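You operate a simulated robot arm through the tools that you are given. There is no shell and no other tool. Be economical: measure what you need, move in short steps, check, and stop when the job is done.

The job below is to be done with a simulated robot arm. You get a single attempt, and the scene is never put back.

TASK
Put the zip case on the top of the jet table. Then take the orange leak jet on the mat at the cabinet end and put it away on the top of the jet table. Then fetch the seat block and set it on the housing station. Then take the grey kit tray on the mat of the unit row and put it away on the floor of the dock. Then press the read key two times. Then take the blue soak pad and put it on the canister station. The order counts. Set down upright: zip case.

The check looks at the end state, three seconds after you hand in, the way a careful person would. Anything else that was tipped, shoved, dropped, spilled or broken makes it a failure.

THE ROBOT
A 7-joint arm with a fingered hand on a trunk, on a base that drives. Base frame: it is fixed to the floor where the robot stands at the start and does not move with it; the origin is under the middle of the robot, x ahead of it, y to its left, z up. Readings come in m, degrees, newtons and seconds.
With the tool pointing down near the work surface it reaches from about 0.3 to 0.74 m from the robot's upright axis, wherever it stands. Its first joint turns from -166.0 to 166.0 degrees. Places, roughly: blue soak pad (8x11x6 cm) [1.7, 4.9, 0.8]; canister station [1.7, 5.8, 0.8]; floor of the dock (32x20 cm) [0.52, 6.6, 0.78]; grey kit tray (30x19x6 cm) [1.6, 3.6, 0.8]; housing station [1.6, 4.8, 0.8]; orange leak jet [0.5, 0.75, 0.75]; read key [0.4, 3.3, 0.9]; seat block [1.5, 1.75, 0.75]; top of the jet table [-1.7, -0.2, 0.8]; zip case [0.5, 0, 0.75]. Payload 4 kg.
Tool frame: the origin (TCP) lies between the finger pads and is the grasp point; the fingertips stand 0.026 m ahead of it; z points along the fingers, y is the line along which they close. Largest opening 0.132 m; the body of the gripper starts 0.073 m behind the TCP. The gripper is a hand of 4 fingers: y runs from the thumb to the fingers, the wrist lies at [0, 0, -0.239] in the tool frame, and closing takes about 1.5 s.
Orientation is that of the tool frame in the base frame, as a unit quaternion [x, y, z, w]. With the fingers straight down and closing along the base's y, the tool's x points along the base's -x, its y along +y and its z along -z.

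THE INTERFACE
- The arm moves only by the tool servo_tool. Its arguments are lists of equal length, an entry for each row: "xyz": the shift along the base's x, y, z in units of 500 mm (1.0 is 500 mm), a list of three; "angular": the turn, a rotation vector about the base's x, y, z in units of 45 degrees (1.0 is 45 degrees), a list of three; "grip": the opening, from 0 (shut) to 1 (fully open). In form: {"xyz": [[x, y, z], ...], "angular": [[rx, ry, rz], ...], "grip": [grip, ...]}. A call has 1 to 8 rows; each row is the pose to reach, as a shift and turn from the pose commanded when the call began. A call with a number of a shift or a turn outside -1 to 1 is refused whole. A row lasts 0.2 s, in which the tool goes at most 0.05 m and 8.6 degrees; a call with a longer step from one row to the next is refused whole, and so is a gripper value outside its range. Where a pose cannot be reached the arm comes as near as it can. A force on the tool above 40 N (or 10 N above the force at the start of the call, whichever is more), or a blocked arm, ends the call early, and 0.2 s more pass. Each finger travels about 0.072 m/s and halts on what it meets, pressing with about 31 N; the grip force reading is that of the motor and also rises with nothing between the fingers. The clock runs only during rows and for 0.2 s after the last one: add rows that repeat a pose to give the fingers time. It gives the time, the measured TCP pose, the force on the tool (base axes), the opening and the grip force at its end, in the units of the frame above (readings bear some noise), with the torque about the TCP (base axes, N m) and any sound that the robot's microphone picked up.
- Cameras (640 x 400 px; columns grow to the right, rows downward): "scene" is now at [0.0206, 0.1749, 1.4058]; the picture's right is [0.23, -0.97, 0.00], its down [-0.66, -0.16, -0.73] and it looks along [0.71, 0.17, -0.68] (base axes); focal length 273 px, centre (320, 200). "wrist" rides on the gripper at [0.068, 0.002, -0.097] in the tool frame; the picture's right is [-0.03, 1.00, 0.00], its down [-0.82, -0.02, -0.58] and it looks along [-0.58, -0.01, 0.82] (tool axes); focal length 270 px, centre (320, 200).
- grab_frame(camera): a new picture of that camera. The clock stands still meanwhile.
- slide_trunk(by): slides the trunk up (or, below 0, down) by that many m; the arm and the scene camera ride with it, the base frame stays. It gives what a move gives, with no picture.
- base_move(legs): drives the robot by 1 to 6 legs, each [ahead, turn to the left] in m and degrees, along the robot's own axes; the way and the turn of a leg run together, so that a leg with both is an arc; at most 1.5 m and 180 degrees a leg. The arm and the cameras ride along, it lands a little off, and it stops where it bumps. It gives what a move gives.
- hand_shape(shape): the hand has 4 fingers and takes this shape, open, in about a second: jaw (thumb against the fingers, like two jaws); tri (thumb and two fingers); tip (a fingertip pinch); poke (one finger out to press); point (the index stretched); flat (the hand flat); cup (the hand cupped); fist (a fist). The gripper value then closes the fingers along that shape, each until it touches; the sizes above hold for jaw. It gives what a move gives, with no picture.
- head_to(pan, tilt): turns the head with the scene camera to pan (to the left, within 155 degrees either way) and tilt (down, from -29 to 69), counted from straight ahead of the robot. It gives what a move gives.
- measure_at(camera, pixels): there is no depth. For up to 12 entries [column, row, z] of the newest picture of that camera ("zoom" is the newest enlarged one), the place [x, y] in the base frame at which the ray of that pixel passes the height z, good to about 0.003 m. The clock stands still meanwhile.
- inspect(camera, box): a new picture of the part [left, top, right, bottom] of that camera's present view, enlarged. The clock stands still meanwhile.
- sign_off(): hands the job in; it is judged then, once.

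Work in short steps. Measure before you move; look again where a grasp or a placing could have gone wrong, and mend it. You have 117 turns and 116 pictures in all, those below and enlarged ones among them. Open the gripper and draw the arm clear of the work before you hand the job in, unless the task says otherwise.

The tools are called by a JSON object that holds its "method" and its "body". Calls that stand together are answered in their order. servo_tool: Moves the arm, as the interface text tells. Its arguments: {"type":"object","properties":{"xyz":{"type":"array","items":{"type":"array","items":{"type":"number"}}},"angular":{"type":"array","items":{"type":"array","items":{"type":"number"}}},"grip":{"type":"array","items":{"type":"number"}}},"required":["xyz","angular","grip"]} The other tools are called the same way: slide_trunk (by) slides the trunk up or down; hand_shape (shape) gives the hand a shape; base_move (legs) drives the base; head_to (pan, tilt) turns the head that bears the scene camera; grab_frame (camera) takes a picture; measure_at (camera, pixels) gives the place at which the rays of pixels pass given heights; inspect (camera, box) takes an enlarged picture of a part of a camera's view; sign_off () hands the job in.

At the start:

```text
t: 0.0
tcp_pos: [0.2814, 0.3922, 1.0705]
tool_rot: [0.0, 1.0, 0.001, 0.0]
force: [-0.2, -1.2, -0.5]
wrist_torque: [0.0, 0.0, 0.0]
grip_width: 0.1319
finger_force: 0.0
shape: jaw
trunk travel left (down, up): [-0.375, 0.215]
robot x, y, heading: [-0.0002, 0.0006, -0.1]
head pan, tilt: [13.3, 42.8]
```

scene: 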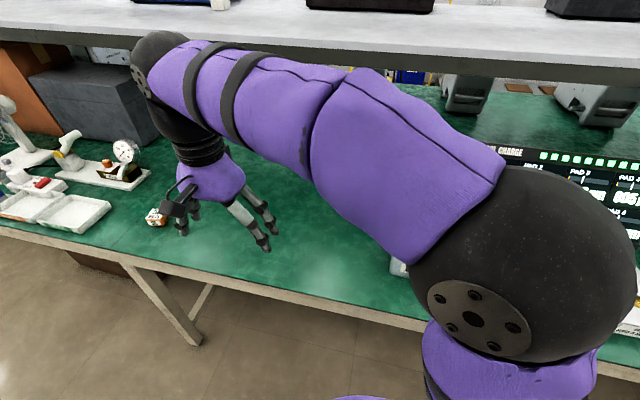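
wrist: 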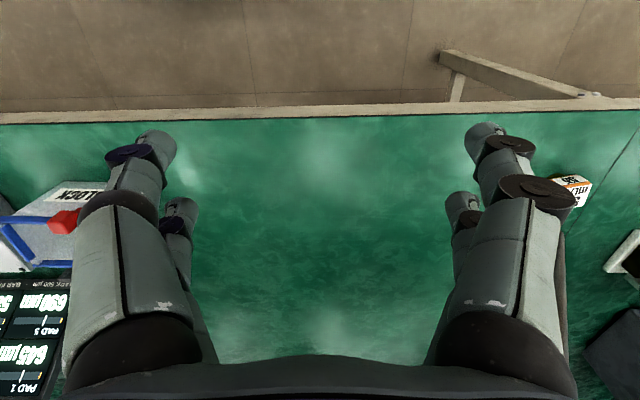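

The arm hides the middle of the bench in the scene view. I turn the head to the right and take a look for the zip case near [0.5, 0].

{"method": "head_to", "body": {"pan": -15, "tilt": 50}}

{"method": "grab_frame", "body": {"camera": "scene"}}

```text
t: 0.9
tcp_pos: [0.2806, 0.3924, 1.0707]
tool_rot: [0.0, 1.0, 0.0, 0.0]
force: [-0.2, -0.2, -0.1]
wrist_torque: [0.0, 0.02, 0.01]
grip_width: 0.1319
finger_force: 0.2
shape: jaw
trunk travel left (down, up): [-0.375, 0.215]
robot x, y, heading: [-0.0002, 0.0028, -0.1]
head pan, tilt: [-15.0, 50.0]
```

```text
113 pictures are left
```

scene: 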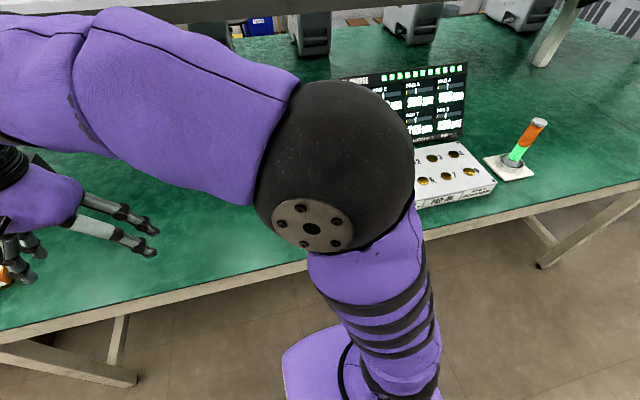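

The elbow covers the case; the wrist view shows a grey case marked "LOCK" with a blue handle at its left (about px 50,220). I shift the hand toward -y to see it with the wrist camera.

{"method": "servo_tool", "body": {"xyz": [[0, -0.09, 0], [0, -0.18, 0], [0, -0.27, 0], [0, -0.36, 0], [0, -0.45, 0], [0, -0.54, 0], [0, -0.6, 0]], "angular": [[0, 0, 0], [0, 0, 0], [0, 0, 0], [0, 0, 0], [0, 0, 0], [0, 0, 0], [0, 0, 0]], "grip": [1, 1, 1, 1, 1, 1, 1]}}

{"method": "grab_frame", "body": {"camera": "wrist"}}

{"method": "grab_frame", "body": {"camera": "scene"}}

```text
t: 2.5
tcp_pos: [0.2807, 0.0909, 1.071]
tool_rot: [0.001, 1.0, -0.001, 0.0]
force: [0.0, 0.2, 0.0]
wrist_torque: [0.02, -0.02, -0.01]
grip_width: 0.1318
finger_force: 0.1
shape: jaw
trunk travel left (down, up): [-0.375, 0.215]
robot x, y, heading: [0.0026, -0.0011, 0.0]
head pan, tilt: [-15.0, 50.0]
```

```text
112 pictures are left
```

wrist: 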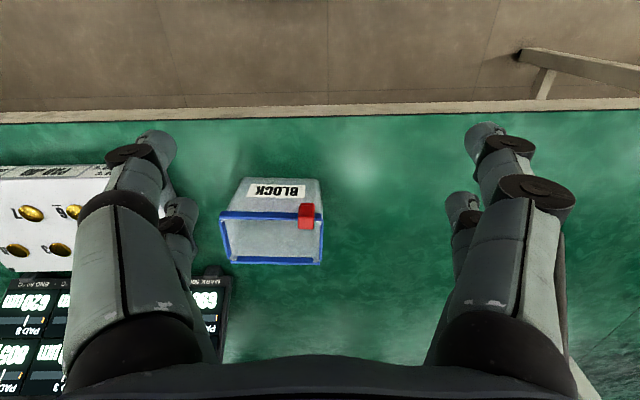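

```text
111 pictures are left
```

scene: 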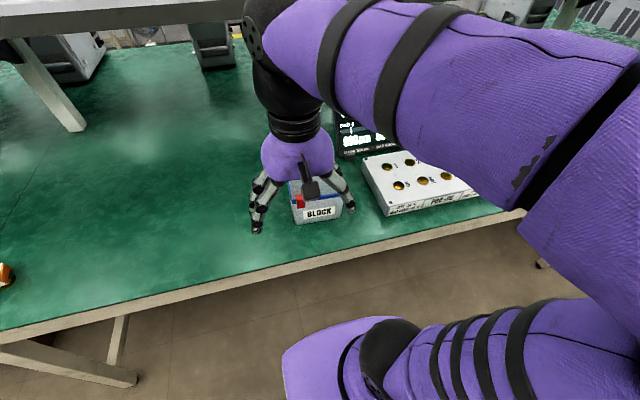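

The zip case ("BLOCK") is in view at px (272,222) in the wrist picture. I measure its corners in both views at two heights to fix the table height.

{"method": "measure_at", "body": {"camera": "wrist", "pixels": [[238, 178, 0.7], [318, 180, 0.7], [238, 178, 0.75], [318, 180, 0.75], [221, 213, 0.8], [322, 216, 0.8], [227, 262, 0.8], [322, 264, 0.8], [221, 213, 0.75], [322, 216, 0.75], [227, 262, 0.75], [322, 264, 0.75]]}}

{"method": "measure_at", "body": {"camera": "scene", "pixels": [[297, 224, 0.7], [342, 215, 0.7], [297, 224, 0.75], [342, 215, 0.75], [293, 207, 0.8], [340, 198, 0.8], [293, 207, 0.75], [340, 198, 0.75]]}}

{"method": "inspect", "body": {"camera": "wrist", "box": [200, 150, 360, 290]}}

{"method": "inspect", "body": {"camera": "scene", "box": [240, 150, 370, 240]}}

```text
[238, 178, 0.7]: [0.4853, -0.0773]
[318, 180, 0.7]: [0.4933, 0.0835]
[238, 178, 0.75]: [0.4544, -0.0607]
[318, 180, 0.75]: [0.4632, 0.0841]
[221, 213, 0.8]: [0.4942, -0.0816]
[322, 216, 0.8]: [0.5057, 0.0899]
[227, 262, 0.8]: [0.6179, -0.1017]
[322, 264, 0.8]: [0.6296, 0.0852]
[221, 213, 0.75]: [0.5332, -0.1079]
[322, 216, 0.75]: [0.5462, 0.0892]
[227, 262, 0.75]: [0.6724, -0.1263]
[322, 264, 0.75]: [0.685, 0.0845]
```

```text
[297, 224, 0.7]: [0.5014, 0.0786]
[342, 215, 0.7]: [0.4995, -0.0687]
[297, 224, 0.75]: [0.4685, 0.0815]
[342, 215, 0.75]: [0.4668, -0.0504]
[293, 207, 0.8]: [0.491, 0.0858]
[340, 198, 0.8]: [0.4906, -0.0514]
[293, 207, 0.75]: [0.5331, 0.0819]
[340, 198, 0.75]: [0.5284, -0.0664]
```

```text
2.86 times, centred on (280, 220) of wrist
```

zoom: 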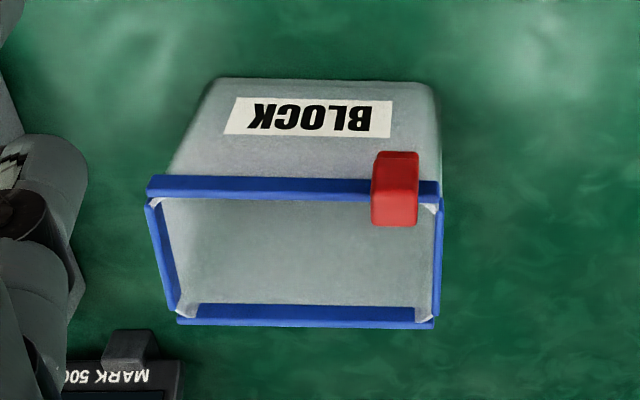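

```text
4.44 times, centred on (305, 195) of scene
```

zoom: 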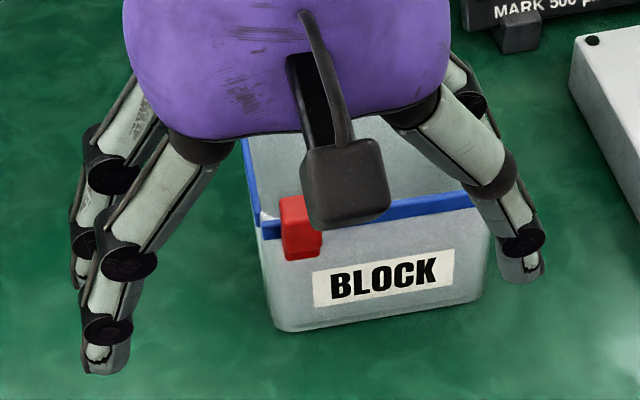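

Getting more accurate corners from the zoomed scene picture: bottom front at (275,330) and (482,297), rim front at (260,240) and (490,203).

{"method": "measure_at", "body": {"camera": "zoom", "pixels": [[275, 330, 0.7], [482, 297, 0.7], [275, 330, 0.67], [482, 297, 0.67], [260, 235, 0.8], [490, 203, 0.8], [260, 235, 0.77], [490, 203, 0.77]]}}

{"method": "inspect", "body": {"camera": "wrist", "box": [200, 150, 360, 290]}}

{"method": "measure_at", "body": {"camera": "zoom", "pixels": [[212, 80, 0.7], [433, 86, 0.7], [212, 80, 0.67], [433, 86, 0.67], [147, 190, 0.8], [440, 197, 0.8], [147, 190, 0.77], [440, 197, 0.77], [178, 318, 0.8], [436, 323, 0.8], [178, 318, 0.77], [436, 323, 0.77]]}}

```text
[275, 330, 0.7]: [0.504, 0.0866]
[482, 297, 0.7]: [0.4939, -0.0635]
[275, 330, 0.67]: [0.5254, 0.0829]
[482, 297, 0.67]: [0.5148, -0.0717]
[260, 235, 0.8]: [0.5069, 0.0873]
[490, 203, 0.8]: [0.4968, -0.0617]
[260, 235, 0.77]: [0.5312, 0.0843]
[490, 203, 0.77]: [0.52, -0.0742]
```

```text
2.86 times, centred on (280, 220) of wrist
```

zoom: 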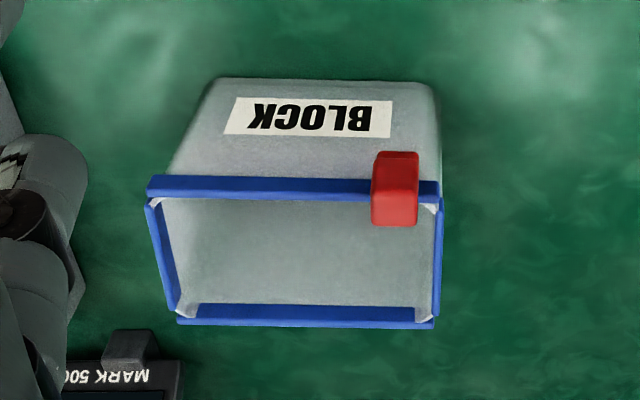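

```text
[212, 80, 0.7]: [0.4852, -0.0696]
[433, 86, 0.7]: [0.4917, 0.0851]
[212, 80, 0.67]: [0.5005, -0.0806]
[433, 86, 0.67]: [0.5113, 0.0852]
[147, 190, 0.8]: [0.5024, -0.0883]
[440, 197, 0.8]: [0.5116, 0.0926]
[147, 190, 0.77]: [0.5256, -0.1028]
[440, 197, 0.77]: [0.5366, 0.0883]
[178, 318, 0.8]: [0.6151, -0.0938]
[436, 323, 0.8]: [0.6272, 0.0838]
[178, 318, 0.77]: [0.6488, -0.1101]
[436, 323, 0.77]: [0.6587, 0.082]
```

I'll grip the case across x (its short side, about 0.12 m). First I turn the hand 90° about z while moving over the case, in two calls.

{"method": "servo_tool", "body": {"xyz": [[0.05, -0.02, -0.02], [0.1, -0.04, -0.04], [0.15, -0.06, -0.06], [0.2, -0.08, -0.08], [0.25, -0.1, -0.1], [0.3, -0.12, -0.12]], "angular": [[0, 0, -0.17], [0, 0, -0.34], [0, 0, -0.5], [0, 0, -0.67], [0, 0, -0.84], [0, 0, -1]], "grip": [1, 1, 1, 1, 1, 1]}}

{"method": "servo_tool", "body": {"xyz": [[0.04, -0.01, -0.02], [0.08, -0.02, -0.04], [0.12, -0.03, -0.06], [0.16, -0.04, -0.08], [0.2, -0.05, -0.1], [0.24, -0.06, -0.12]], "angular": [[0, 0, -0.17], [0, 0, -0.34], [0, 0, -0.5], [0, 0, -0.67], [0, 0, -0.84], [0, 0, -1]], "grip": [1, 1, 1, 1, 1, 1]}}

{"method": "grab_frame", "body": {"camera": "wrist"}}

{"method": "grab_frame", "body": {"camera": "scene"}}

```text
t: 3.9
tcp_pos: [0.4313, 0.0303, 1.0112]
tool_rot: [0.384, 0.923, 0.0, -0.001]
force: [0.0, 0.5, -0.1]
wrist_torque: [0.01, -0.03, -0.01]
grip_width: 0.1318
finger_force: 0.0
shape: jaw
trunk travel left (down, up): [-0.375, 0.215]
robot x, y, heading: [0.0, 0.0001, 0.2]
head pan, tilt: [-15.0, 50.0]
```

```text
t: 5.3
tcp_pos: [0.5507, 0.001, 0.9491]
tool_rot: [0.708, 0.706, 0.0, -0.001]
force: [-0.6, 0.1, 0.2]
wrist_torque: [0.0, -0.03, -0.01]
grip_width: 0.1319
finger_force: 0.1
shape: jaw
trunk travel left (down, up): [-0.375, 0.215]
robot x, y, heading: [-0.0003, 0.0023, 0.2]
head pan, tilt: [-15.0, 50.0]
```

```text
107 pictures are left
```

wrist: 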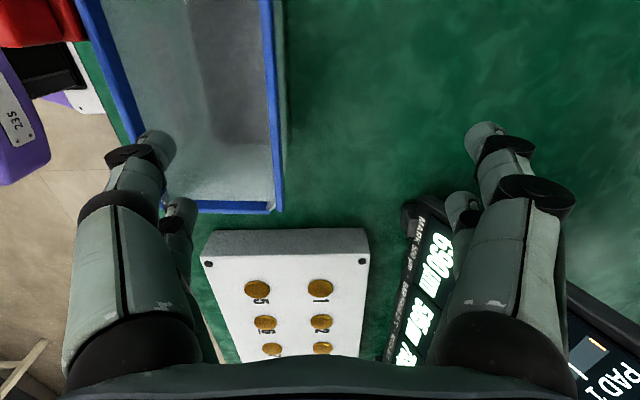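

```text
106 pictures are left
```

scene: 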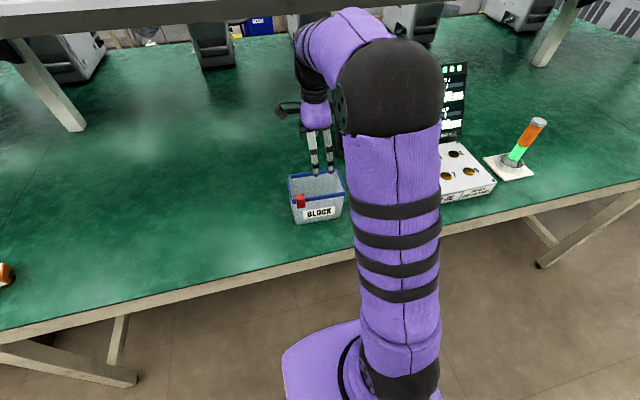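

The case sits left of the hand in the wrist view (rim right edge at cols 262–282). I zoom and measure the rim against several heights.

{"method": "measure_at", "body": {"camera": "wrist", "pixels": [[282, 210, 0.8], [262, 0, 0.8], [282, 210, 0.77], [262, 0, 0.77], [80, 0, 0.8], [80, 0, 0.77], [145, 130, 0.8], [145, 130, 0.77], [282, 210, 0.74], [262, 0, 0.74], [80, 0, 0.74], [145, 130, 0.74]]}}

{"method": "inspect", "body": {"camera": "scene", "box": [270, 130, 370, 240]}}

{"method": "measure_at", "body": {"camera": "zoom", "pixels": [[320, 200, 0.8], [320, 200, 0.77], [320, 200, 0.74]]}}

```text
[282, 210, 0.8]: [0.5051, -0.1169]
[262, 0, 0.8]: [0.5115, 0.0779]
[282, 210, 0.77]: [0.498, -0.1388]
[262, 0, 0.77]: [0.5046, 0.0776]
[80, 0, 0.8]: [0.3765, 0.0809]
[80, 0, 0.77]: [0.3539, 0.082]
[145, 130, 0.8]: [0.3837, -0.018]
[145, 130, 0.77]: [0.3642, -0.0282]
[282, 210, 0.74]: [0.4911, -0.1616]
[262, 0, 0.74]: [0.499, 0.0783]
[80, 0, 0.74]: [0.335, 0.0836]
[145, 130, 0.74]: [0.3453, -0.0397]
```

```text
3.64 times, centred on (320, 185) of scene
```

zoom: 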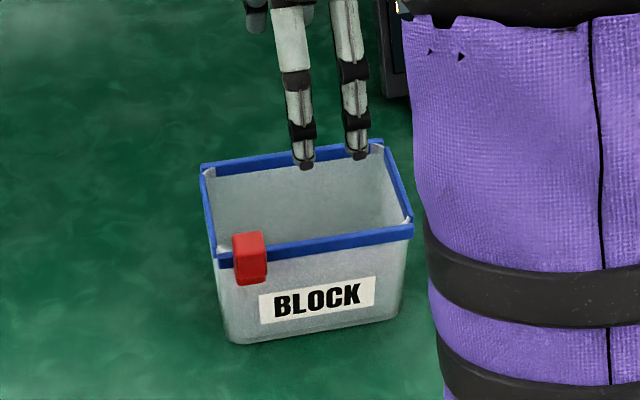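

```text
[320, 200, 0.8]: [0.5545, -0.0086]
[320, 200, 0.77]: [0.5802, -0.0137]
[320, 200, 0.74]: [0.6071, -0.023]
```

Triangulating the two wrist views puts the rim at z≈0.88 and the case at x≈0.44–0.53, y≈-0.05–0.10, open on top. I centre the hand over it at [0.483, 0.022] and look again.

{"method": "servo_tool", "body": {"xyz": [[-0.07, 0.02, 0], [-0.136, 0.042, 0], [-0.136, 0.042, 0]], "angular": [[0, 0, 0], [0, 0, 0], [0, 0, 0]], "grip": [1, 1, 1]}}

{"method": "grab_frame", "body": {"camera": "wrist"}}

{"method": "inspect", "body": {"camera": "scene", "box": [240, 110, 400, 250]}}

```text
t: 6.1
tcp_pos: [0.4813, 0.0247, 0.9496]
tool_rot: [0.708, 0.707, 0.0, 0.0]
force: [0.4, -0.7, 0.5]
wrist_torque: [-0.04, -0.01, -0.03]
grip_width: 0.1317
finger_force: 0.0
shape: jaw
trunk travel left (down, up): [-0.375, 0.215]
robot x, y, heading: [-0.001, 0.0026, 0.1]
head pan, tilt: [-15.0, 50.0]
```

```text
104 pictures are left
```

wrist: 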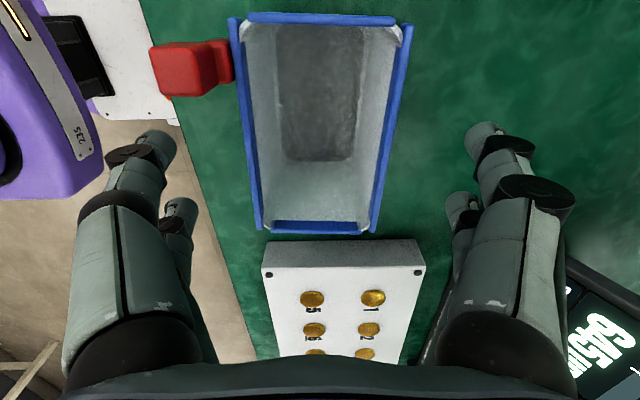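

```text
2.86 times, centred on (320, 180) of scene
```

zoom: 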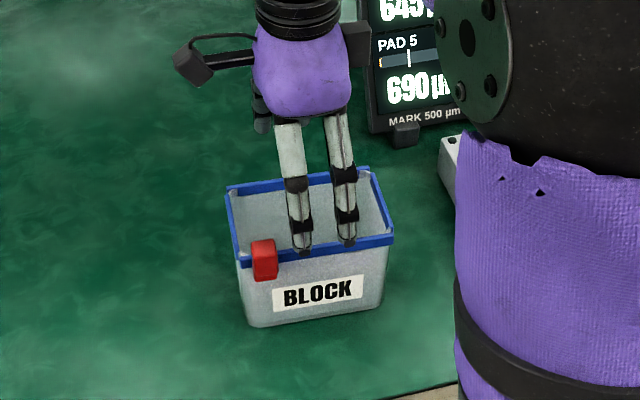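

The case is centred in columns (about 240–405). I measure its rim corners at z 0.88 to check.

{"method": "measure_at", "body": {"camera": "wrist", "pixels": [[232, 20, 0.88], [410, 25, 0.88], [260, 230, 0.88], [372, 230, 0.88], [232, 20, 0.86], [410, 25, 0.86], [260, 230, 0.86], [372, 230, 0.86]]}}

```text
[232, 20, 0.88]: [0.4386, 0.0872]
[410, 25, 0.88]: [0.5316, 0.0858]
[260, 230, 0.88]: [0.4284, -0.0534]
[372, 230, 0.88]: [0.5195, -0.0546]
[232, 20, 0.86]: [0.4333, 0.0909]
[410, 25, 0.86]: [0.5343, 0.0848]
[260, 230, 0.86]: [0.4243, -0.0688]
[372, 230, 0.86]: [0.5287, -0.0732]
```

Centre is about [0.480, 0.016] with a ~4.5° clockwise yaw. I correct, descend to z≈0.845 and close.

{"method": "servo_tool", "body": {"xyz": [[-0.002, -0.016, -0.06], [-0.002, -0.016, -0.13], [-0.002, -0.016, -0.2], [-0.002, -0.016, -0.208]], "angular": [[0, 0, -0.1], [0, 0, -0.1], [0, 0, -0.1], [0, 0, -0.1]], "grip": [1, 1, 1, 1]}}

{"method": "servo_tool", "body": {"xyz": [[0, 0, 0], [0, 0, 0], [0, 0, 0], [0, 0, 0], [0, 0, 0], [0, 0, 0]], "angular": [[0, 0, 0], [0, 0, 0], [0, 0, 0], [0, 0, 0], [0, 0, 0], [0, 0, 0]], "grip": [0.6, 0.4, 0.4, 0.4, 0.4, 0.4]}}

{"method": "grab_frame", "body": {"camera": "wrist"}}

{"method": "inspect", "body": {"camera": "scene", "box": [240, 110, 400, 250]}}

```text
t: 7.1
tcp_pos: [0.4803, 0.0143, 0.8481]
tool_rot: [0.734, 0.679, 0.001, 0.001]
force: [-1.3, -0.3, 11.6]
wrist_torque: [0.11, 0.2, 0.1]
grip_width: 0.1321
finger_force: 0.1
shape: jaw
trunk travel left (down, up): [-0.375, 0.215]
robot x, y, heading: [0.0019, 0.0009, -0.0]
head pan, tilt: [-15.0, 50.0]
```

```text
t: 8.5
tcp_pos: [0.4798, 0.0149, 0.8468]
tool_rot: [0.735, 0.679, 0.0, 0.0]
force: [2.5, -1.9, 15.8]
wrist_torque: [-0.02, 0.08, 0.02]
grip_width: 0.0869
finger_force: 31.3
shape: jaw
trunk travel left (down, up): [-0.375, 0.215]
robot x, y, heading: [-0.0002, -0.0025, 0.1]
head pan, tilt: [-15.0, 50.0]
```

```text
102 pictures are left
```

wrist: 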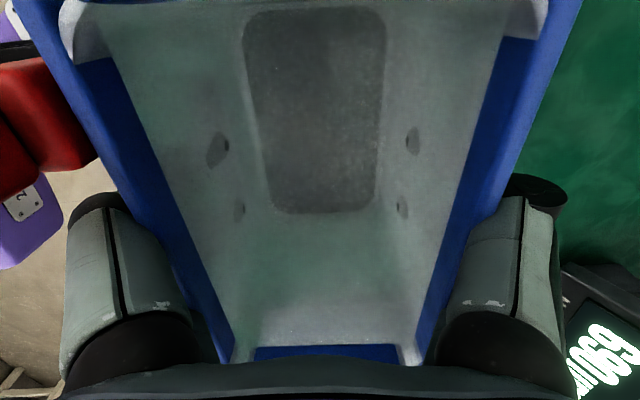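

```text
2.86 times, centred on (320, 180) of scene
```

zoom: 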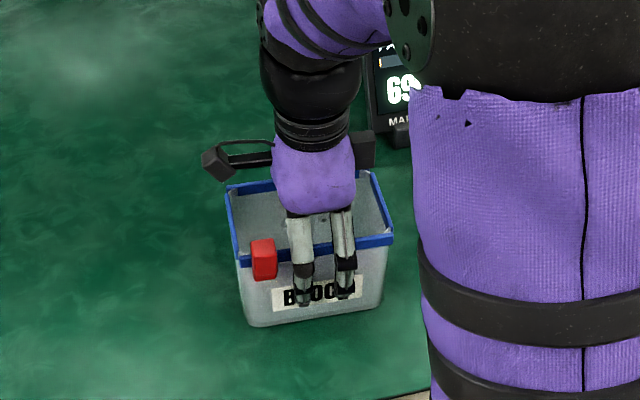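

The case is held (opening 0.087 m, 31 N). I lift it and check.

{"method": "servo_tool", "body": {"xyz": [[0, 0, 0.04], [0, 0, 0.1], [0, 0, 0.18], [0, 0, 0.26], [0, 0, 0.3]], "angular": [[0, 0, 0], [0, 0, 0], [0, 0, 0], [0, 0, 0], [0, 0, 0]], "grip": [0.3, 0.3, 0.3, 0.3, 0.3]}}

{"method": "grab_frame", "body": {"camera": "scene"}}

```text
t: 9.7
tcp_pos: [0.4821, 0.0153, 0.9962]
tool_rot: [0.734, 0.679, -0.001, 0.0]
force: [0.4, -0.5, -0.6]
wrist_torque: [-0.03, 0.01, 0.02]
grip_width: 0.0866
finger_force: 31.0
shape: jaw
trunk travel left (down, up): [-0.375, 0.215]
robot x, y, heading: [-0.0005, -0.0013, -0.0]
head pan, tilt: [-15.0, 50.0]
```

```text
100 pictures are left
```

scene: 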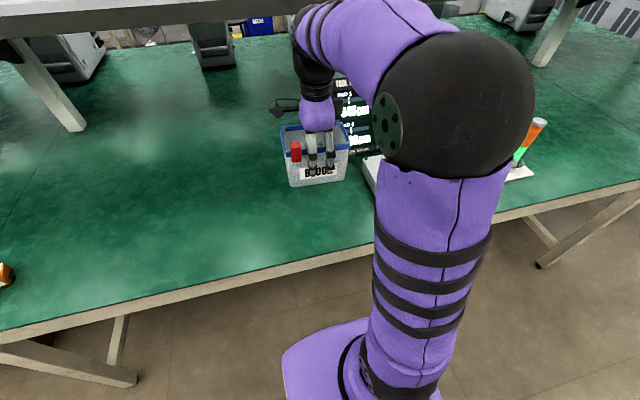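

The case is up. I draw the hand back toward the body and look behind for the jet table with the head turned.

{"method": "servo_tool", "body": {"xyz": [[-0.08, 0, 0.03], [-0.16, 0, 0.06], [-0.24, 0, 0.1], [-0.32, 0, 0.12]], "angular": [[0, 0, 0], [0, 0, 0], [0, 0, 0], [0, 0, 0]], "grip": [0.3, 0.3, 0.3, 0.3]}}

{"method": "head_to", "body": {"pan": 150, "tilt": 25}}

{"method": "grab_frame", "body": {"camera": "scene"}}

{"method": "head_to", "body": {"pan": -145, "tilt": 25}}

{"method": "grab_frame", "body": {"camera": "scene"}}

```text
t: 10.7
tcp_pos: [0.3215, 0.0136, 1.056]
tool_rot: [0.735, 0.678, 0.0, 0.0]
force: [1.7, 0.8, -0.3]
wrist_torque: [0.0, 0.01, -0.02]
grip_width: 0.0869
finger_force: 31.1
shape: jaw
trunk travel left (down, up): [-0.375, 0.215]
robot x, y, heading: [0.0013, -0.0016, -0.1]
head pan, tilt: [-15.0, 50.0]
```

```text
t: 13.2
tcp_pos: [0.3216, 0.014, 1.0559]
tool_rot: [0.734, 0.679, 0.0, -0.001]
force: [-0.2, -0.3, -0.7]
wrist_torque: [-0.01, 0.01, 0.01]
grip_width: 0.0865
finger_force: 30.9
shape: jaw
trunk travel left (down, up): [-0.375, 0.215]
robot x, y, heading: [-0.0023, -0.0005, 0.2]
head pan, tilt: [150.0, 25.0]
```

```text
99 pictures are left
```

scene: 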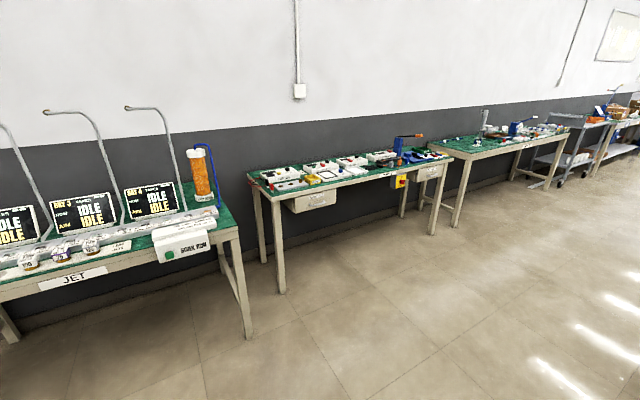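

```text
t: 17.3
tcp_pos: [0.3221, 0.014, 1.0566]
tool_rot: [0.734, 0.679, 0.0, 0.001]
force: [-0.6, 0.7, -0.8]
wrist_torque: [0.0, 0.0, -0.02]
grip_width: 0.0867
finger_force: 31.5
shape: jaw
trunk travel left (down, up): [-0.375, 0.215]
robot x, y, heading: [0.0004, 0.0007, -0.2]
head pan, tilt: [-145.0, 25.0]
```

```text
98 pictures are left
```

scene: 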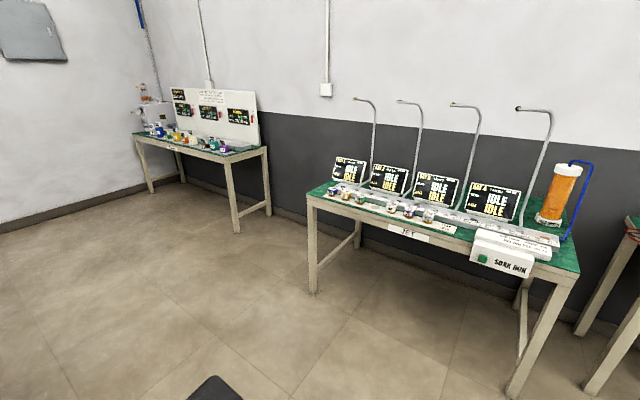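

The jet table ("JET") is behind the robot; its far-left and front strip hold small items. I back off 0.3 m from the bench, turn around and take a closer look at it.

{"method": "base_move", "body": {"legs": [[-0.3, 0], [0, 179]]}}

{"method": "head_to", "body": {"pan": 0, "tilt": 25}}

{"method": "grab_frame", "body": {"camera": "scene"}}

```text
t: 27.5
tcp_pos: [-0.6209, -0.0098, 1.0568]
tool_rot: [-0.674, 0.738, 0.0, 0.001]
force: [0.0, -0.2, -1.3]
wrist_torque: [0.03, 0.0, -0.03]
grip_width: 0.0862
finger_force: 31.1
shape: jaw
trunk travel left (down, up): [-0.375, 0.215]
robot x, y, heading: [-0.2993, -0.003, 179.5]
head pan, tilt: [-145.0, 25.0]
```

```text
t: 29.8
tcp_pos: [-0.6227, -0.0096, 1.0566]
tool_rot: [-0.674, 0.739, 0.0, -0.001]
force: [0.1, -0.3, -0.7]
wrist_torque: [0.01, -0.01, 0.01]
grip_width: 0.0862
finger_force: 30.9
shape: jaw
trunk travel left (down, up): [-0.375, 0.215]
robot x, y, heading: [-0.2988, 0.0025, 179.4]
head pan, tilt: [0.0, 25.0]
```

```text
97 pictures are left
```

scene: 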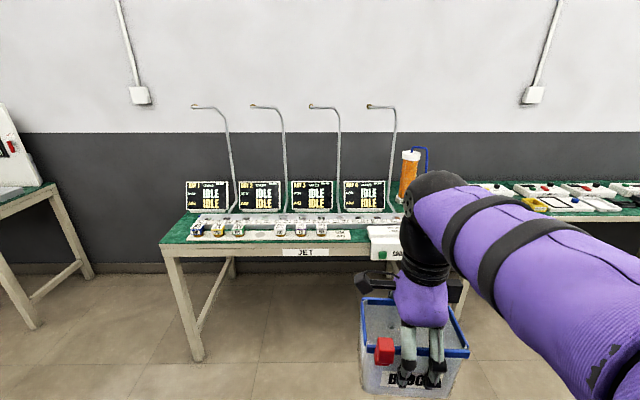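

{"method": "inspect", "body": {"camera": "scene", "box": [150, 160, 440, 300]}}

{"method": "measure_at", "body": {"camera": "scene", "pixels": [[163, 243, 0.78], [188, 215, 0.78], [285, 243, 0.78], [360, 230, 0.78], [200, 240, 0.78], [390, 215, 0.78]]}}

```text
2.21 times, centred on (295, 230) of scene
```

zoom: 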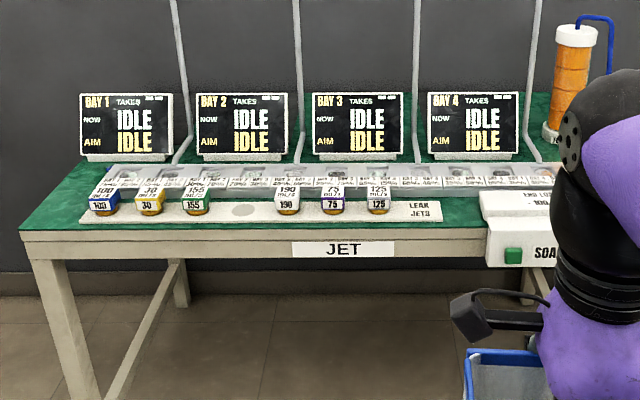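

```text
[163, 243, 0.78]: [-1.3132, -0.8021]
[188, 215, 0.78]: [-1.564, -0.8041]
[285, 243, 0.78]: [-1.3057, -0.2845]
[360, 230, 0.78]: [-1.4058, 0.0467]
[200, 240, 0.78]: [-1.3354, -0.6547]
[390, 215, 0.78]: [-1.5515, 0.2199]
```

The free area is the left end strip of the jet table (y≈-0.80 to -0.66, zoom cols 25–80). I drive in front of it, stopping at about [-0.85, -0.735] facing the table.

{"method": "base_move", "body": {"legs": [[0, 53], [0.92, 0], [0, -52.5]]}}

{"method": "head_to", "body": {"pan": 15, "tilt": 45}}

{"method": "grab_frame", "body": {"camera": "scene"}}

```text
t: 39.8
tcp_pos: [-1.186, -0.7302, 1.057]
tool_rot: [-0.672, 0.74, 0.0, 0.0]
force: [0.0, -0.2, -1.4]
wrist_torque: [0.03, -0.01, -0.03]
grip_width: 0.0858
finger_force: 30.2
shape: jaw
trunk travel left (down, up): [-0.375, 0.215]
robot x, y, heading: [-0.8625, -0.7226, 178.9]
head pan, tilt: [0.0, 25.0]
```

```text
t: 40.6
tcp_pos: [-1.186, -0.731, 1.0565]
tool_rot: [-0.672, 0.741, 0.0, 0.0]
force: [-0.5, 0.6, -0.4]
wrist_torque: [0.01, 0.05, -0.01]
grip_width: 0.0857
finger_force: 30.6
shape: jaw
trunk travel left (down, up): [-0.375, 0.215]
robot x, y, heading: [-0.8668, -0.7199, 178.7]
head pan, tilt: [15.0, 45.0]
```

```text
95 pictures are left
```

scene: 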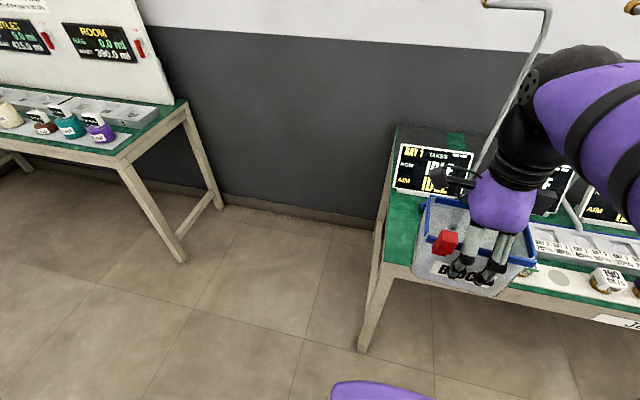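

The case hides the strip. I turn the hand +90° (long side along x), swing it aside toward +y a bit and take a fresh look at the strip.

{"method": "servo_tool", "body": {"xyz": [[0.02, 0.05, 0.02], [0.02, 0.1, 0.04], [0.02, 0.15, 0.06], [0.02, 0.2, 0.08], [0.02, 0.25, 0.1], [0.02, 0.3, 0.12]], "angular": [[0, 0, 0.17], [0, 0, 0.34], [0, 0, 0.5], [0, 0, 0.67], [0, 0, 0.84], [0, 0, 1]], "grip": [0.3, 0.3, 0.3, 0.3, 0.3, 0.3]}}

{"method": "servo_tool", "body": {"xyz": [[0, 0, 0], [0, 0, 0], [0, 0, 0], [0, 0, 0], [0, 0, 0], [0, 0, 0], [0, 0, 0]], "angular": [[0, 0, 0.17], [0, 0, 0.34], [0, 0, 0.5], [0, 0, 0.67], [0, 0, 0.84], [0, 0, 1], [0, 0, 1]], "grip": [0.3, 0.3, 0.3, 0.3, 0.3, 0.3, 0.3]}}

{"method": "grab_frame", "body": {"camera": "scene"}}

{"method": "grab_frame", "body": {"camera": "wrist"}}

```text
t: 42.0
tcp_pos: [-1.1761, -0.5793, 1.116]
tool_rot: [0.905, -0.426, 0.001, 0.0]
force: [0.3, -0.4, -0.8]
wrist_torque: [0.01, 0.01, 0.01]
grip_width: 0.0857
finger_force: 31.0
shape: jaw
trunk travel left (down, up): [-0.375, 0.215]
robot x, y, heading: [-0.8668, -0.7225, 179.0]
head pan, tilt: [15.0, 45.0]
```

```text
t: 43.6
tcp_pos: [-1.175, -0.5803, 1.1153]
tool_rot: [0.999, -0.048, 0.0, 0.0]
force: [0.2, 0.7, -1.4]
wrist_torque: [-0.01, 0.06, 0.0]
grip_width: 0.0859
finger_force: 31.4
shape: jaw
trunk travel left (down, up): [-0.375, 0.215]
robot x, y, heading: [-0.8652, -0.7221, 178.7]
head pan, tilt: [15.0, 45.0]
```

```text
94 pictures are left
```

scene: 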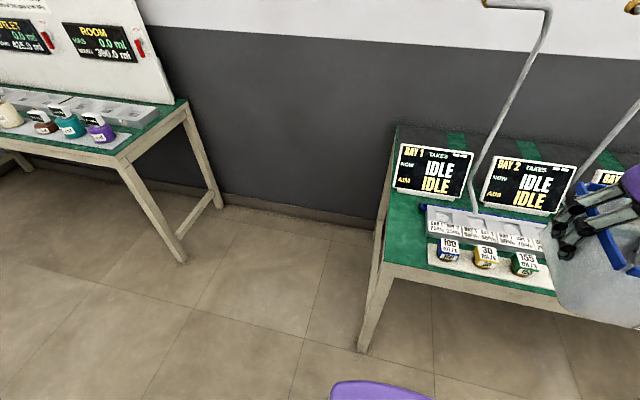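

```text
93 pictures are left
```

wrist: 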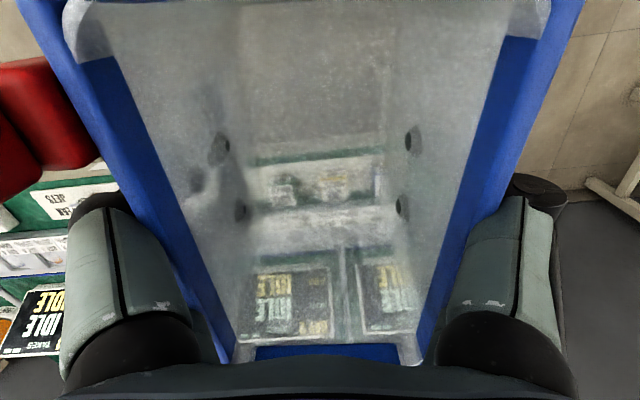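

The strip beside the tray is visible around (405,240). I zoom in and measure it.

{"method": "inspect", "body": {"camera": "scene", "box": [360, 120, 560, 300]}}

{"method": "measure_at", "body": {"camera": "scene", "pixels": [[381, 263, 0.76], [429, 262, 0.76], [430, 238, 0.76], [423, 207, 0.76], [391, 195, 0.76], [397, 192, 0.76], [387, 225, 0.76], [381, 263, 0.8], [429, 262, 0.8], [430, 238, 0.8], [397, 192, 0.8], [387, 225, 0.8]]}}

```text
2.22 times, centred on (460, 210) of scene
```

zoom: 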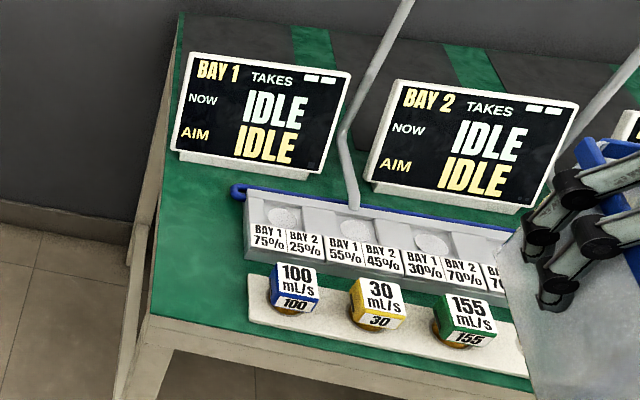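

```text
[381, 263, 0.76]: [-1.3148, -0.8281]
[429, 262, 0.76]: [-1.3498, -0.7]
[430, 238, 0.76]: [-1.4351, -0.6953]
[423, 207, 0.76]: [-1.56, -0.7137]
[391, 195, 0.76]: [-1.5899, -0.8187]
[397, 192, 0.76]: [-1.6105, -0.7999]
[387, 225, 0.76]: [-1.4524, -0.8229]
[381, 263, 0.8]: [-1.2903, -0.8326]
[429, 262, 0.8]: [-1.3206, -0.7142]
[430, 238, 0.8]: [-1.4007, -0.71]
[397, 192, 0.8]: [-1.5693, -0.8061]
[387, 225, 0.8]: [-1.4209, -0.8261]
```

The strip is about 0.12 m wide (table edge y≈-0.825, tray end y≈-0.70) and free from x≈-1.32 to -1.55. I bring the case above [-1.45, -0.763], squared up.

{"method": "servo_tool", "body": {"xyz": [[-0.07, -0.046, 0], [-0.14, -0.092, 0], [-0.21, -0.138, 0], [-0.28, -0.183, 0], [-0.35, -0.229, -0.02], [-0.42, -0.275, -0.04], [-0.49, -0.32, -0.06], [-0.55, -0.366, -0.1]], "angular": [[0, 0, 0.03], [0, 0, 0.06], [0, 0, 0.09], [0, 0, 0.122], [0, 0, 0.122], [0, 0, 0.122], [0, 0, 0.122], [0, 0, 0.122]], "grip": [0.3, 0.3, 0.3, 0.3, 0.3, 0.3, 0.3, 0.3]}}

{"method": "inspect", "body": {"camera": "scene", "box": [340, 110, 560, 300]}}

{"method": "grab_frame", "body": {"camera": "wrist"}}

```text
t: 45.4
tcp_pos: [-1.4521, -0.7629, 1.066]
tool_rot: [1.0, -0.001, 0.0, 0.0]
force: [0.7, 1.0, 0.6]
wrist_torque: [0.0, 0.05, -0.01]
grip_width: 0.0857
finger_force: 30.9
shape: jaw
trunk travel left (down, up): [-0.375, 0.215]
robot x, y, heading: [-0.8646, -0.7226, 179.0]
head pan, tilt: [15.0, 45.0]
```

```text
2.11 times, centred on (450, 205) of scene
```

zoom: 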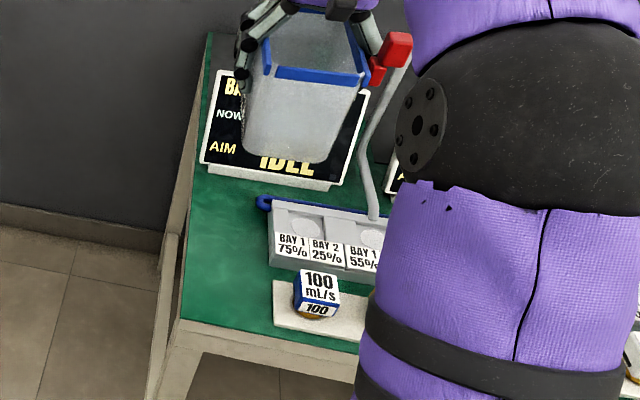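

```text
90 pictures are left
```

wrist: 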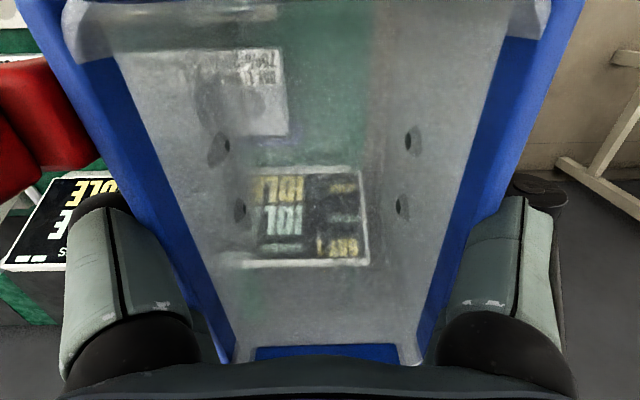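

I measure the case's bottom near edge (zoom (250,152) and (325,160)) at several heights to learn where its base is relative to the TCP.

{"method": "measure_at", "body": {"camera": "zoom", "pixels": [[250, 152, 0.94], [325, 160, 0.94], [250, 152, 0.97], [325, 160, 0.97], [250, 152, 1.0], [325, 160, 1.0], [182, 322, 0.78], [202, 150, 0.78], [270, 265, 0.78], [275, 325, 0.78], [258, 205, 0.78]]}}

```text
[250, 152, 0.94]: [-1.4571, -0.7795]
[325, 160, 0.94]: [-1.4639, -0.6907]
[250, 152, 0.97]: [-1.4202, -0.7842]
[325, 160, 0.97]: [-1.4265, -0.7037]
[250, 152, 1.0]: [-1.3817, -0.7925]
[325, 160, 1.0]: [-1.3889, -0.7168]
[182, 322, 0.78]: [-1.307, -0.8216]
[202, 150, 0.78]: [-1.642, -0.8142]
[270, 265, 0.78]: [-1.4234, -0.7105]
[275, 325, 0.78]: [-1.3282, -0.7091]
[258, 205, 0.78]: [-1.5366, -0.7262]
```

The base of the case is about 0.065 m below the TCP, its bottom ~0.076 m wide. I shift 1 cm toward -y and lower to just above the surface (z≈0.86).

{"method": "servo_tool", "body": {"xyz": [[0, -0.02, -0.08], [0, -0.02, -0.16], [0, -0.02, -0.24], [0, -0.02, -0.32], [0, -0.02, -0.38], [0, -0.02, -0.4]], "angular": [[0, 0, 0], [0, 0, 0], [0, 0, 0], [0, 0, 0], [0, 0, 0], [0, 0, 0]], "grip": [0.3, 0.3, 0.3, 0.3, 0.3, 0.3]}}

{"method": "inspect", "body": {"camera": "scene", "box": [340, 150, 500, 300]}}

```text
t: 46.8
tcp_pos: [-1.451, -0.7723, 0.8653]
tool_rot: [1.0, 0.0, 0.0, 0.0]
force: [-0.3, 0.2, -0.6]
wrist_torque: [0.01, 0.01, -0.02]
grip_width: 0.0857
finger_force: 30.9
shape: jaw
trunk travel left (down, up): [-0.375, 0.215]
robot x, y, heading: [-0.8632, -0.7207, 178.9]
head pan, tilt: [15.0, 45.0]
```

```text
2.67 times, centred on (420, 225) of scene
```

zoom: 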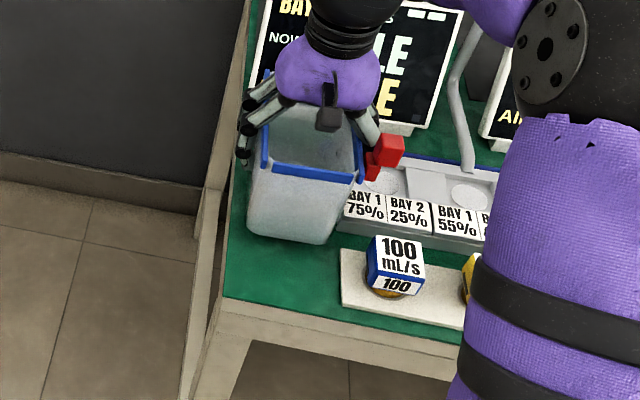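

It hovers over the strip with margins on both sides. I lower in small steps until contact.

{"method": "servo_tool", "body": {"xyz": [[0, 0, -0.012], [0, 0, -0.022], [0, 0, -0.03], [0, 0, -0.038], [0, 0, -0.044]], "angular": [[0, 0, 0], [0, 0, 0], [0, 0, 0], [0, 0, 0], [0, 0, 0]], "grip": [0.3, 0.3, 0.3, 0.3, 0.3]}}

```text
t: 48.0
tcp_pos: [-1.452, -0.7733, 0.8459]
tool_rot: [1.0, 0.001, -0.003, 0.0]
force: [0.1, 0.7, 16.2]
wrist_torque: [-0.22, -0.2, 0.02]
grip_width: 0.085
finger_force: 31.1
shape: jaw
trunk travel left (down, up): [-0.375, 0.215]
robot x, y, heading: [-0.8604, -0.7192, 178.9]
head pan, tilt: [15.0, 45.0]
```

Contact at z≈0.846 (16 N). I open the hand partly, then lift straight up.

{"method": "servo_tool", "body": {"xyz": [[0, 0, 0.006], [0, 0, 0.006], [0, 0, 0.006], [0, 0, 0.006]], "angular": [[0, 0, 0], [0, 0, 0], [0, 0, 0], [0, 0, 0]], "grip": [0.8, 0.95, 0.95, 0.95]}}

{"method": "servo_tool", "body": {"xyz": [[0, 0, 0.04], [0, 0, 0.12], [0, 0, 0.2], [0, 0, 0.3], [0, 0, 0.4], [0, 0, 0.45], [0.1, 0, 0.45], [0.2, 0, 0.45]], "angular": [[0, 0, 0], [0, 0, 0], [0, 0, 0], [0, 0, 0], [0, 0, 0], [0, 0, 0], [0, 0, 0], [0, 0, 0]], "grip": [0.95, 0.95, 0.95, 0.95, 0.95, 0.95, 0.95, 0.95]}}

{"method": "grab_frame", "body": {"camera": "scene"}}

```text
t: 49.0
tcp_pos: [-1.4523, -0.7725, 0.8474]
tool_rot: [1.0, 0.0, 0.001, 0.001]
force: [0.8, 0.4, -0.3]
wrist_torque: [0.03, -0.01, 0.0]
grip_width: 0.1253
finger_force: 0.0
shape: jaw
trunk travel left (down, up): [-0.375, 0.215]
robot x, y, heading: [-0.8622, -0.7222, 178.9]
head pan, tilt: [15.0, 45.0]
```

```text
t: 50.8
tcp_pos: [-1.3503, -0.7716, 1.0717]
tool_rot: [1.0, -0.001, 0.0, 0.0]
force: [-0.2, -1.2, 0.1]
wrist_torque: [0.04, -0.02, 0.0]
grip_width: 0.1254
finger_force: 0.0
shape: jaw
trunk travel left (down, up): [-0.375, 0.215]
robot x, y, heading: [-0.8648, -0.7208, 178.9]
head pan, tilt: [15.0, 45.0]
```

```text
88 pictures are left
```

scene: 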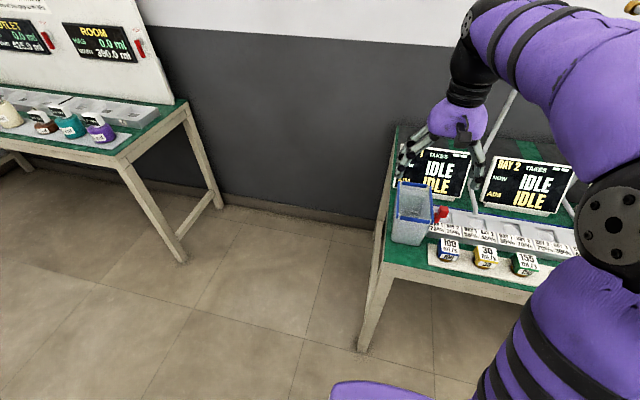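

The case stands upright in the strip. I retract the hand, back off and drive toward the orange leak jet near [0.5, 0.75].

{"method": "servo_tool", "body": {"xyz": [[0.08, 0, 0.01], [0.16, 0, 0.02], [0.24, 0, 0.03], [0.32, 0, 0.04]], "angular": [[0, 0, 0], [0, 0, 0], [0, 0, 0], [0, 0, 0]], "grip": [1, 1, 1, 1]}}

{"method": "base_move", "body": {"legs": [[-0.2, 0], [0, -114], [0.78, 0], [0.78, 0], [0, -65]]}}

{"method": "head_to", "body": {"pan": 25, "tilt": 45}}

{"method": "grab_frame", "body": {"camera": "scene"}}

{"method": "grab_frame", "body": {"camera": "wrist"}}

```text
t: 51.8
tcp_pos: [-1.1905, -0.7741, 1.0924]
tool_rot: [1.0, -0.001, 0.001, -0.001]
force: [0.3, 1.1, -0.4]
wrist_torque: [0.02, 0.01, 0.0]
grip_width: 0.132
finger_force: 0.0
shape: jaw
trunk travel left (down, up): [-0.375, 0.215]
robot x, y, heading: [-0.8647, -0.7217, 178.9]
head pan, tilt: [15.0, 45.0]
```

```text
t: 69.5
tcp_pos: [0.3403, 0.7337, 1.0913]
tool_rot: [-0.003, 1.0, 0.0, 0.001]
force: [0.2, -0.6, 0.5]
wrist_torque: [0.0, 0.01, -0.03]
grip_width: 0.132
finger_force: 0.0
shape: jaw
trunk travel left (down, up): [-0.375, 0.215]
robot x, y, heading: [0.0131, 0.6846, -0.7]
head pan, tilt: [15.0, 45.0]
```

```text
t: 70.2
tcp_pos: [0.3405, 0.7361, 1.0925]
tool_rot: [-0.004, 1.0, 0.0, 0.0]
force: [1.0, 0.3, 0.6]
wrist_torque: [-0.02, 0.0, 0.0]
grip_width: 0.132
finger_force: 0.0
shape: jaw
trunk travel left (down, up): [-0.375, 0.215]
robot x, y, heading: [0.0172, 0.6833, -0.7]
head pan, tilt: [25.0, 45.0]
```

```text
87 pictures are left
```

scene: 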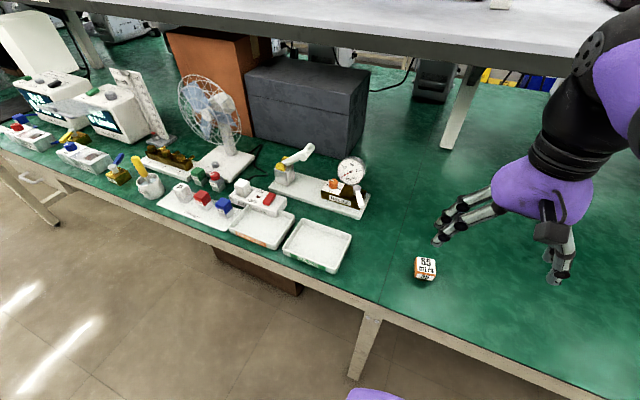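

```text
86 pictures are left
```

wrist: 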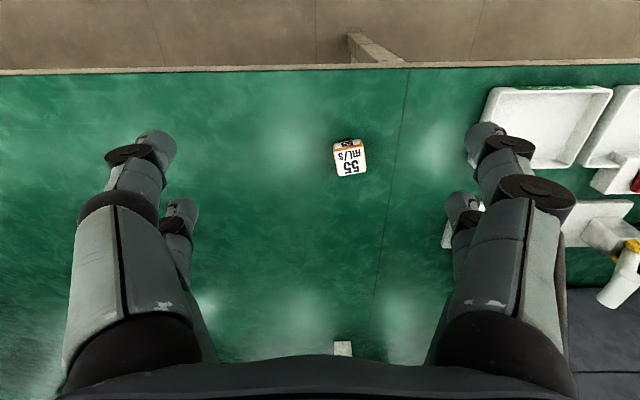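

The orange jet (55 mL/s) is at wrist px (350,158). I zoom and measure it.

{"method": "inspect", "body": {"camera": "wrist", "box": [300, 120, 400, 190]}}

{"method": "measure_at", "body": {"camera": "wrist", "pixels": [[335, 150, 0.82], [363, 150, 0.82], [337, 175, 0.82], [366, 172, 0.82], [346, 140, 0.78]]}}

{"method": "measure_at", "body": {"camera": "scene", "pixels": [[424, 280, 0.78], [425, 264, 0.82]]}}

{"method": "inspect", "body": {"camera": "scene", "box": [390, 240, 460, 290]}}

```text
5.71 times, centred on (350, 155) of wrist
```

zoom: 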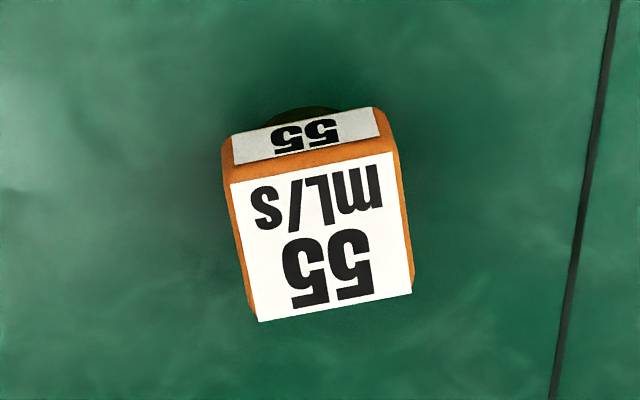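

```text
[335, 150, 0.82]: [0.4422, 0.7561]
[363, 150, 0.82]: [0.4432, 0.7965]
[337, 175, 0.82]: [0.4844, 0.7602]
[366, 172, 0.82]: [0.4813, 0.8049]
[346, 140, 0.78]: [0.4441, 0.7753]
```

```text
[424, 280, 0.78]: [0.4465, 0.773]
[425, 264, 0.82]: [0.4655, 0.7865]
```

```text
8.00 times, centred on (425, 265) of scene
```

zoom: 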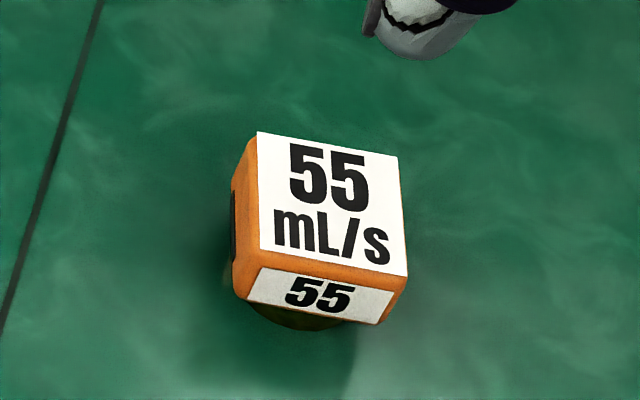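

Jet top is about [0.463, 0.781], z≈0.82, yawed ~8° CCW. I go above it turned by 8°, then look.

{"method": "servo_tool", "body": {"xyz": [[0.06, 0.03, -0.05], [0.12, 0.06, -0.1], [0.18, 0.09, -0.16], [0.245, 0.09, -0.22], [0.245, 0.09, -0.31], [0.245, 0.09, -0.4], [0.245, 0.09, -0.4]], "angular": [[0, 0, 0.06], [0, 0, 0.12], [0, 0, 0.19], [0, 0, 0.19], [0, 0, 0.19], [0, 0, 0.19], [0, 0, 0.19]], "grip": [0.8, 0.8, 0.7, 0.7, 0.7, 0.7, 0.7]}}

{"method": "grab_frame", "body": {"camera": "wrist"}}

{"method": "inspect", "body": {"camera": "scene", "box": [370, 190, 490, 290]}}

```text
t: 71.8
tcp_pos: [0.4631, 0.7795, 0.8925]
tool_rot: [-0.078, 0.997, 0.0, 0.0]
force: [-0.3, 0.4, 0.3]
wrist_torque: [0.01, 0.01, -0.01]
grip_width: 0.0926
finger_force: 0.0
shape: jaw
trunk travel left (down, up): [-0.375, 0.215]
robot x, y, heading: [0.0136, 0.679, -0.5]
head pan, tilt: [25.0, 45.0]
```

```text
83 pictures are left
```

wrist: 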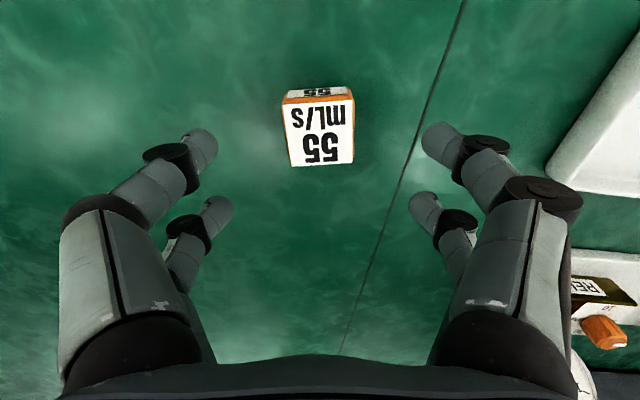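

```text
4.00 times, centred on (430, 240) of scene
```

zoom: 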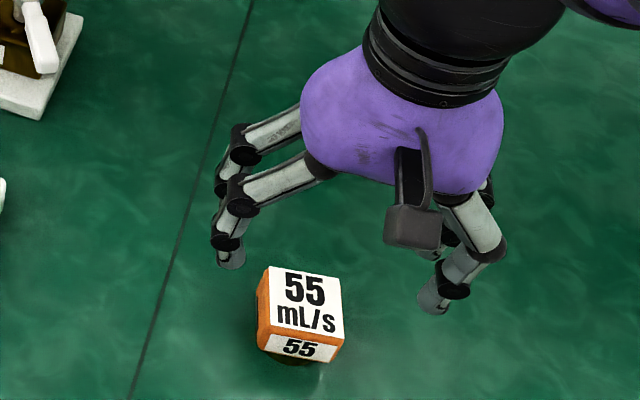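

I check the jet's top (px 290–354, rows 100–165) from this nearer view.

{"method": "measure_at", "body": {"camera": "wrist", "pixels": [[284, 103, 0.82], [354, 97, 0.82], [290, 166, 0.82], [354, 163, 0.82], [284, 103, 0.81], [354, 163, 0.81]]}}

```text
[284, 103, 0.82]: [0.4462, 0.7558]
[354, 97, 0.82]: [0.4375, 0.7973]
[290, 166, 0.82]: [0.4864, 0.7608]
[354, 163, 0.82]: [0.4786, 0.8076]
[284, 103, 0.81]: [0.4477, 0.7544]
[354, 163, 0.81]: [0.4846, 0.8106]
```

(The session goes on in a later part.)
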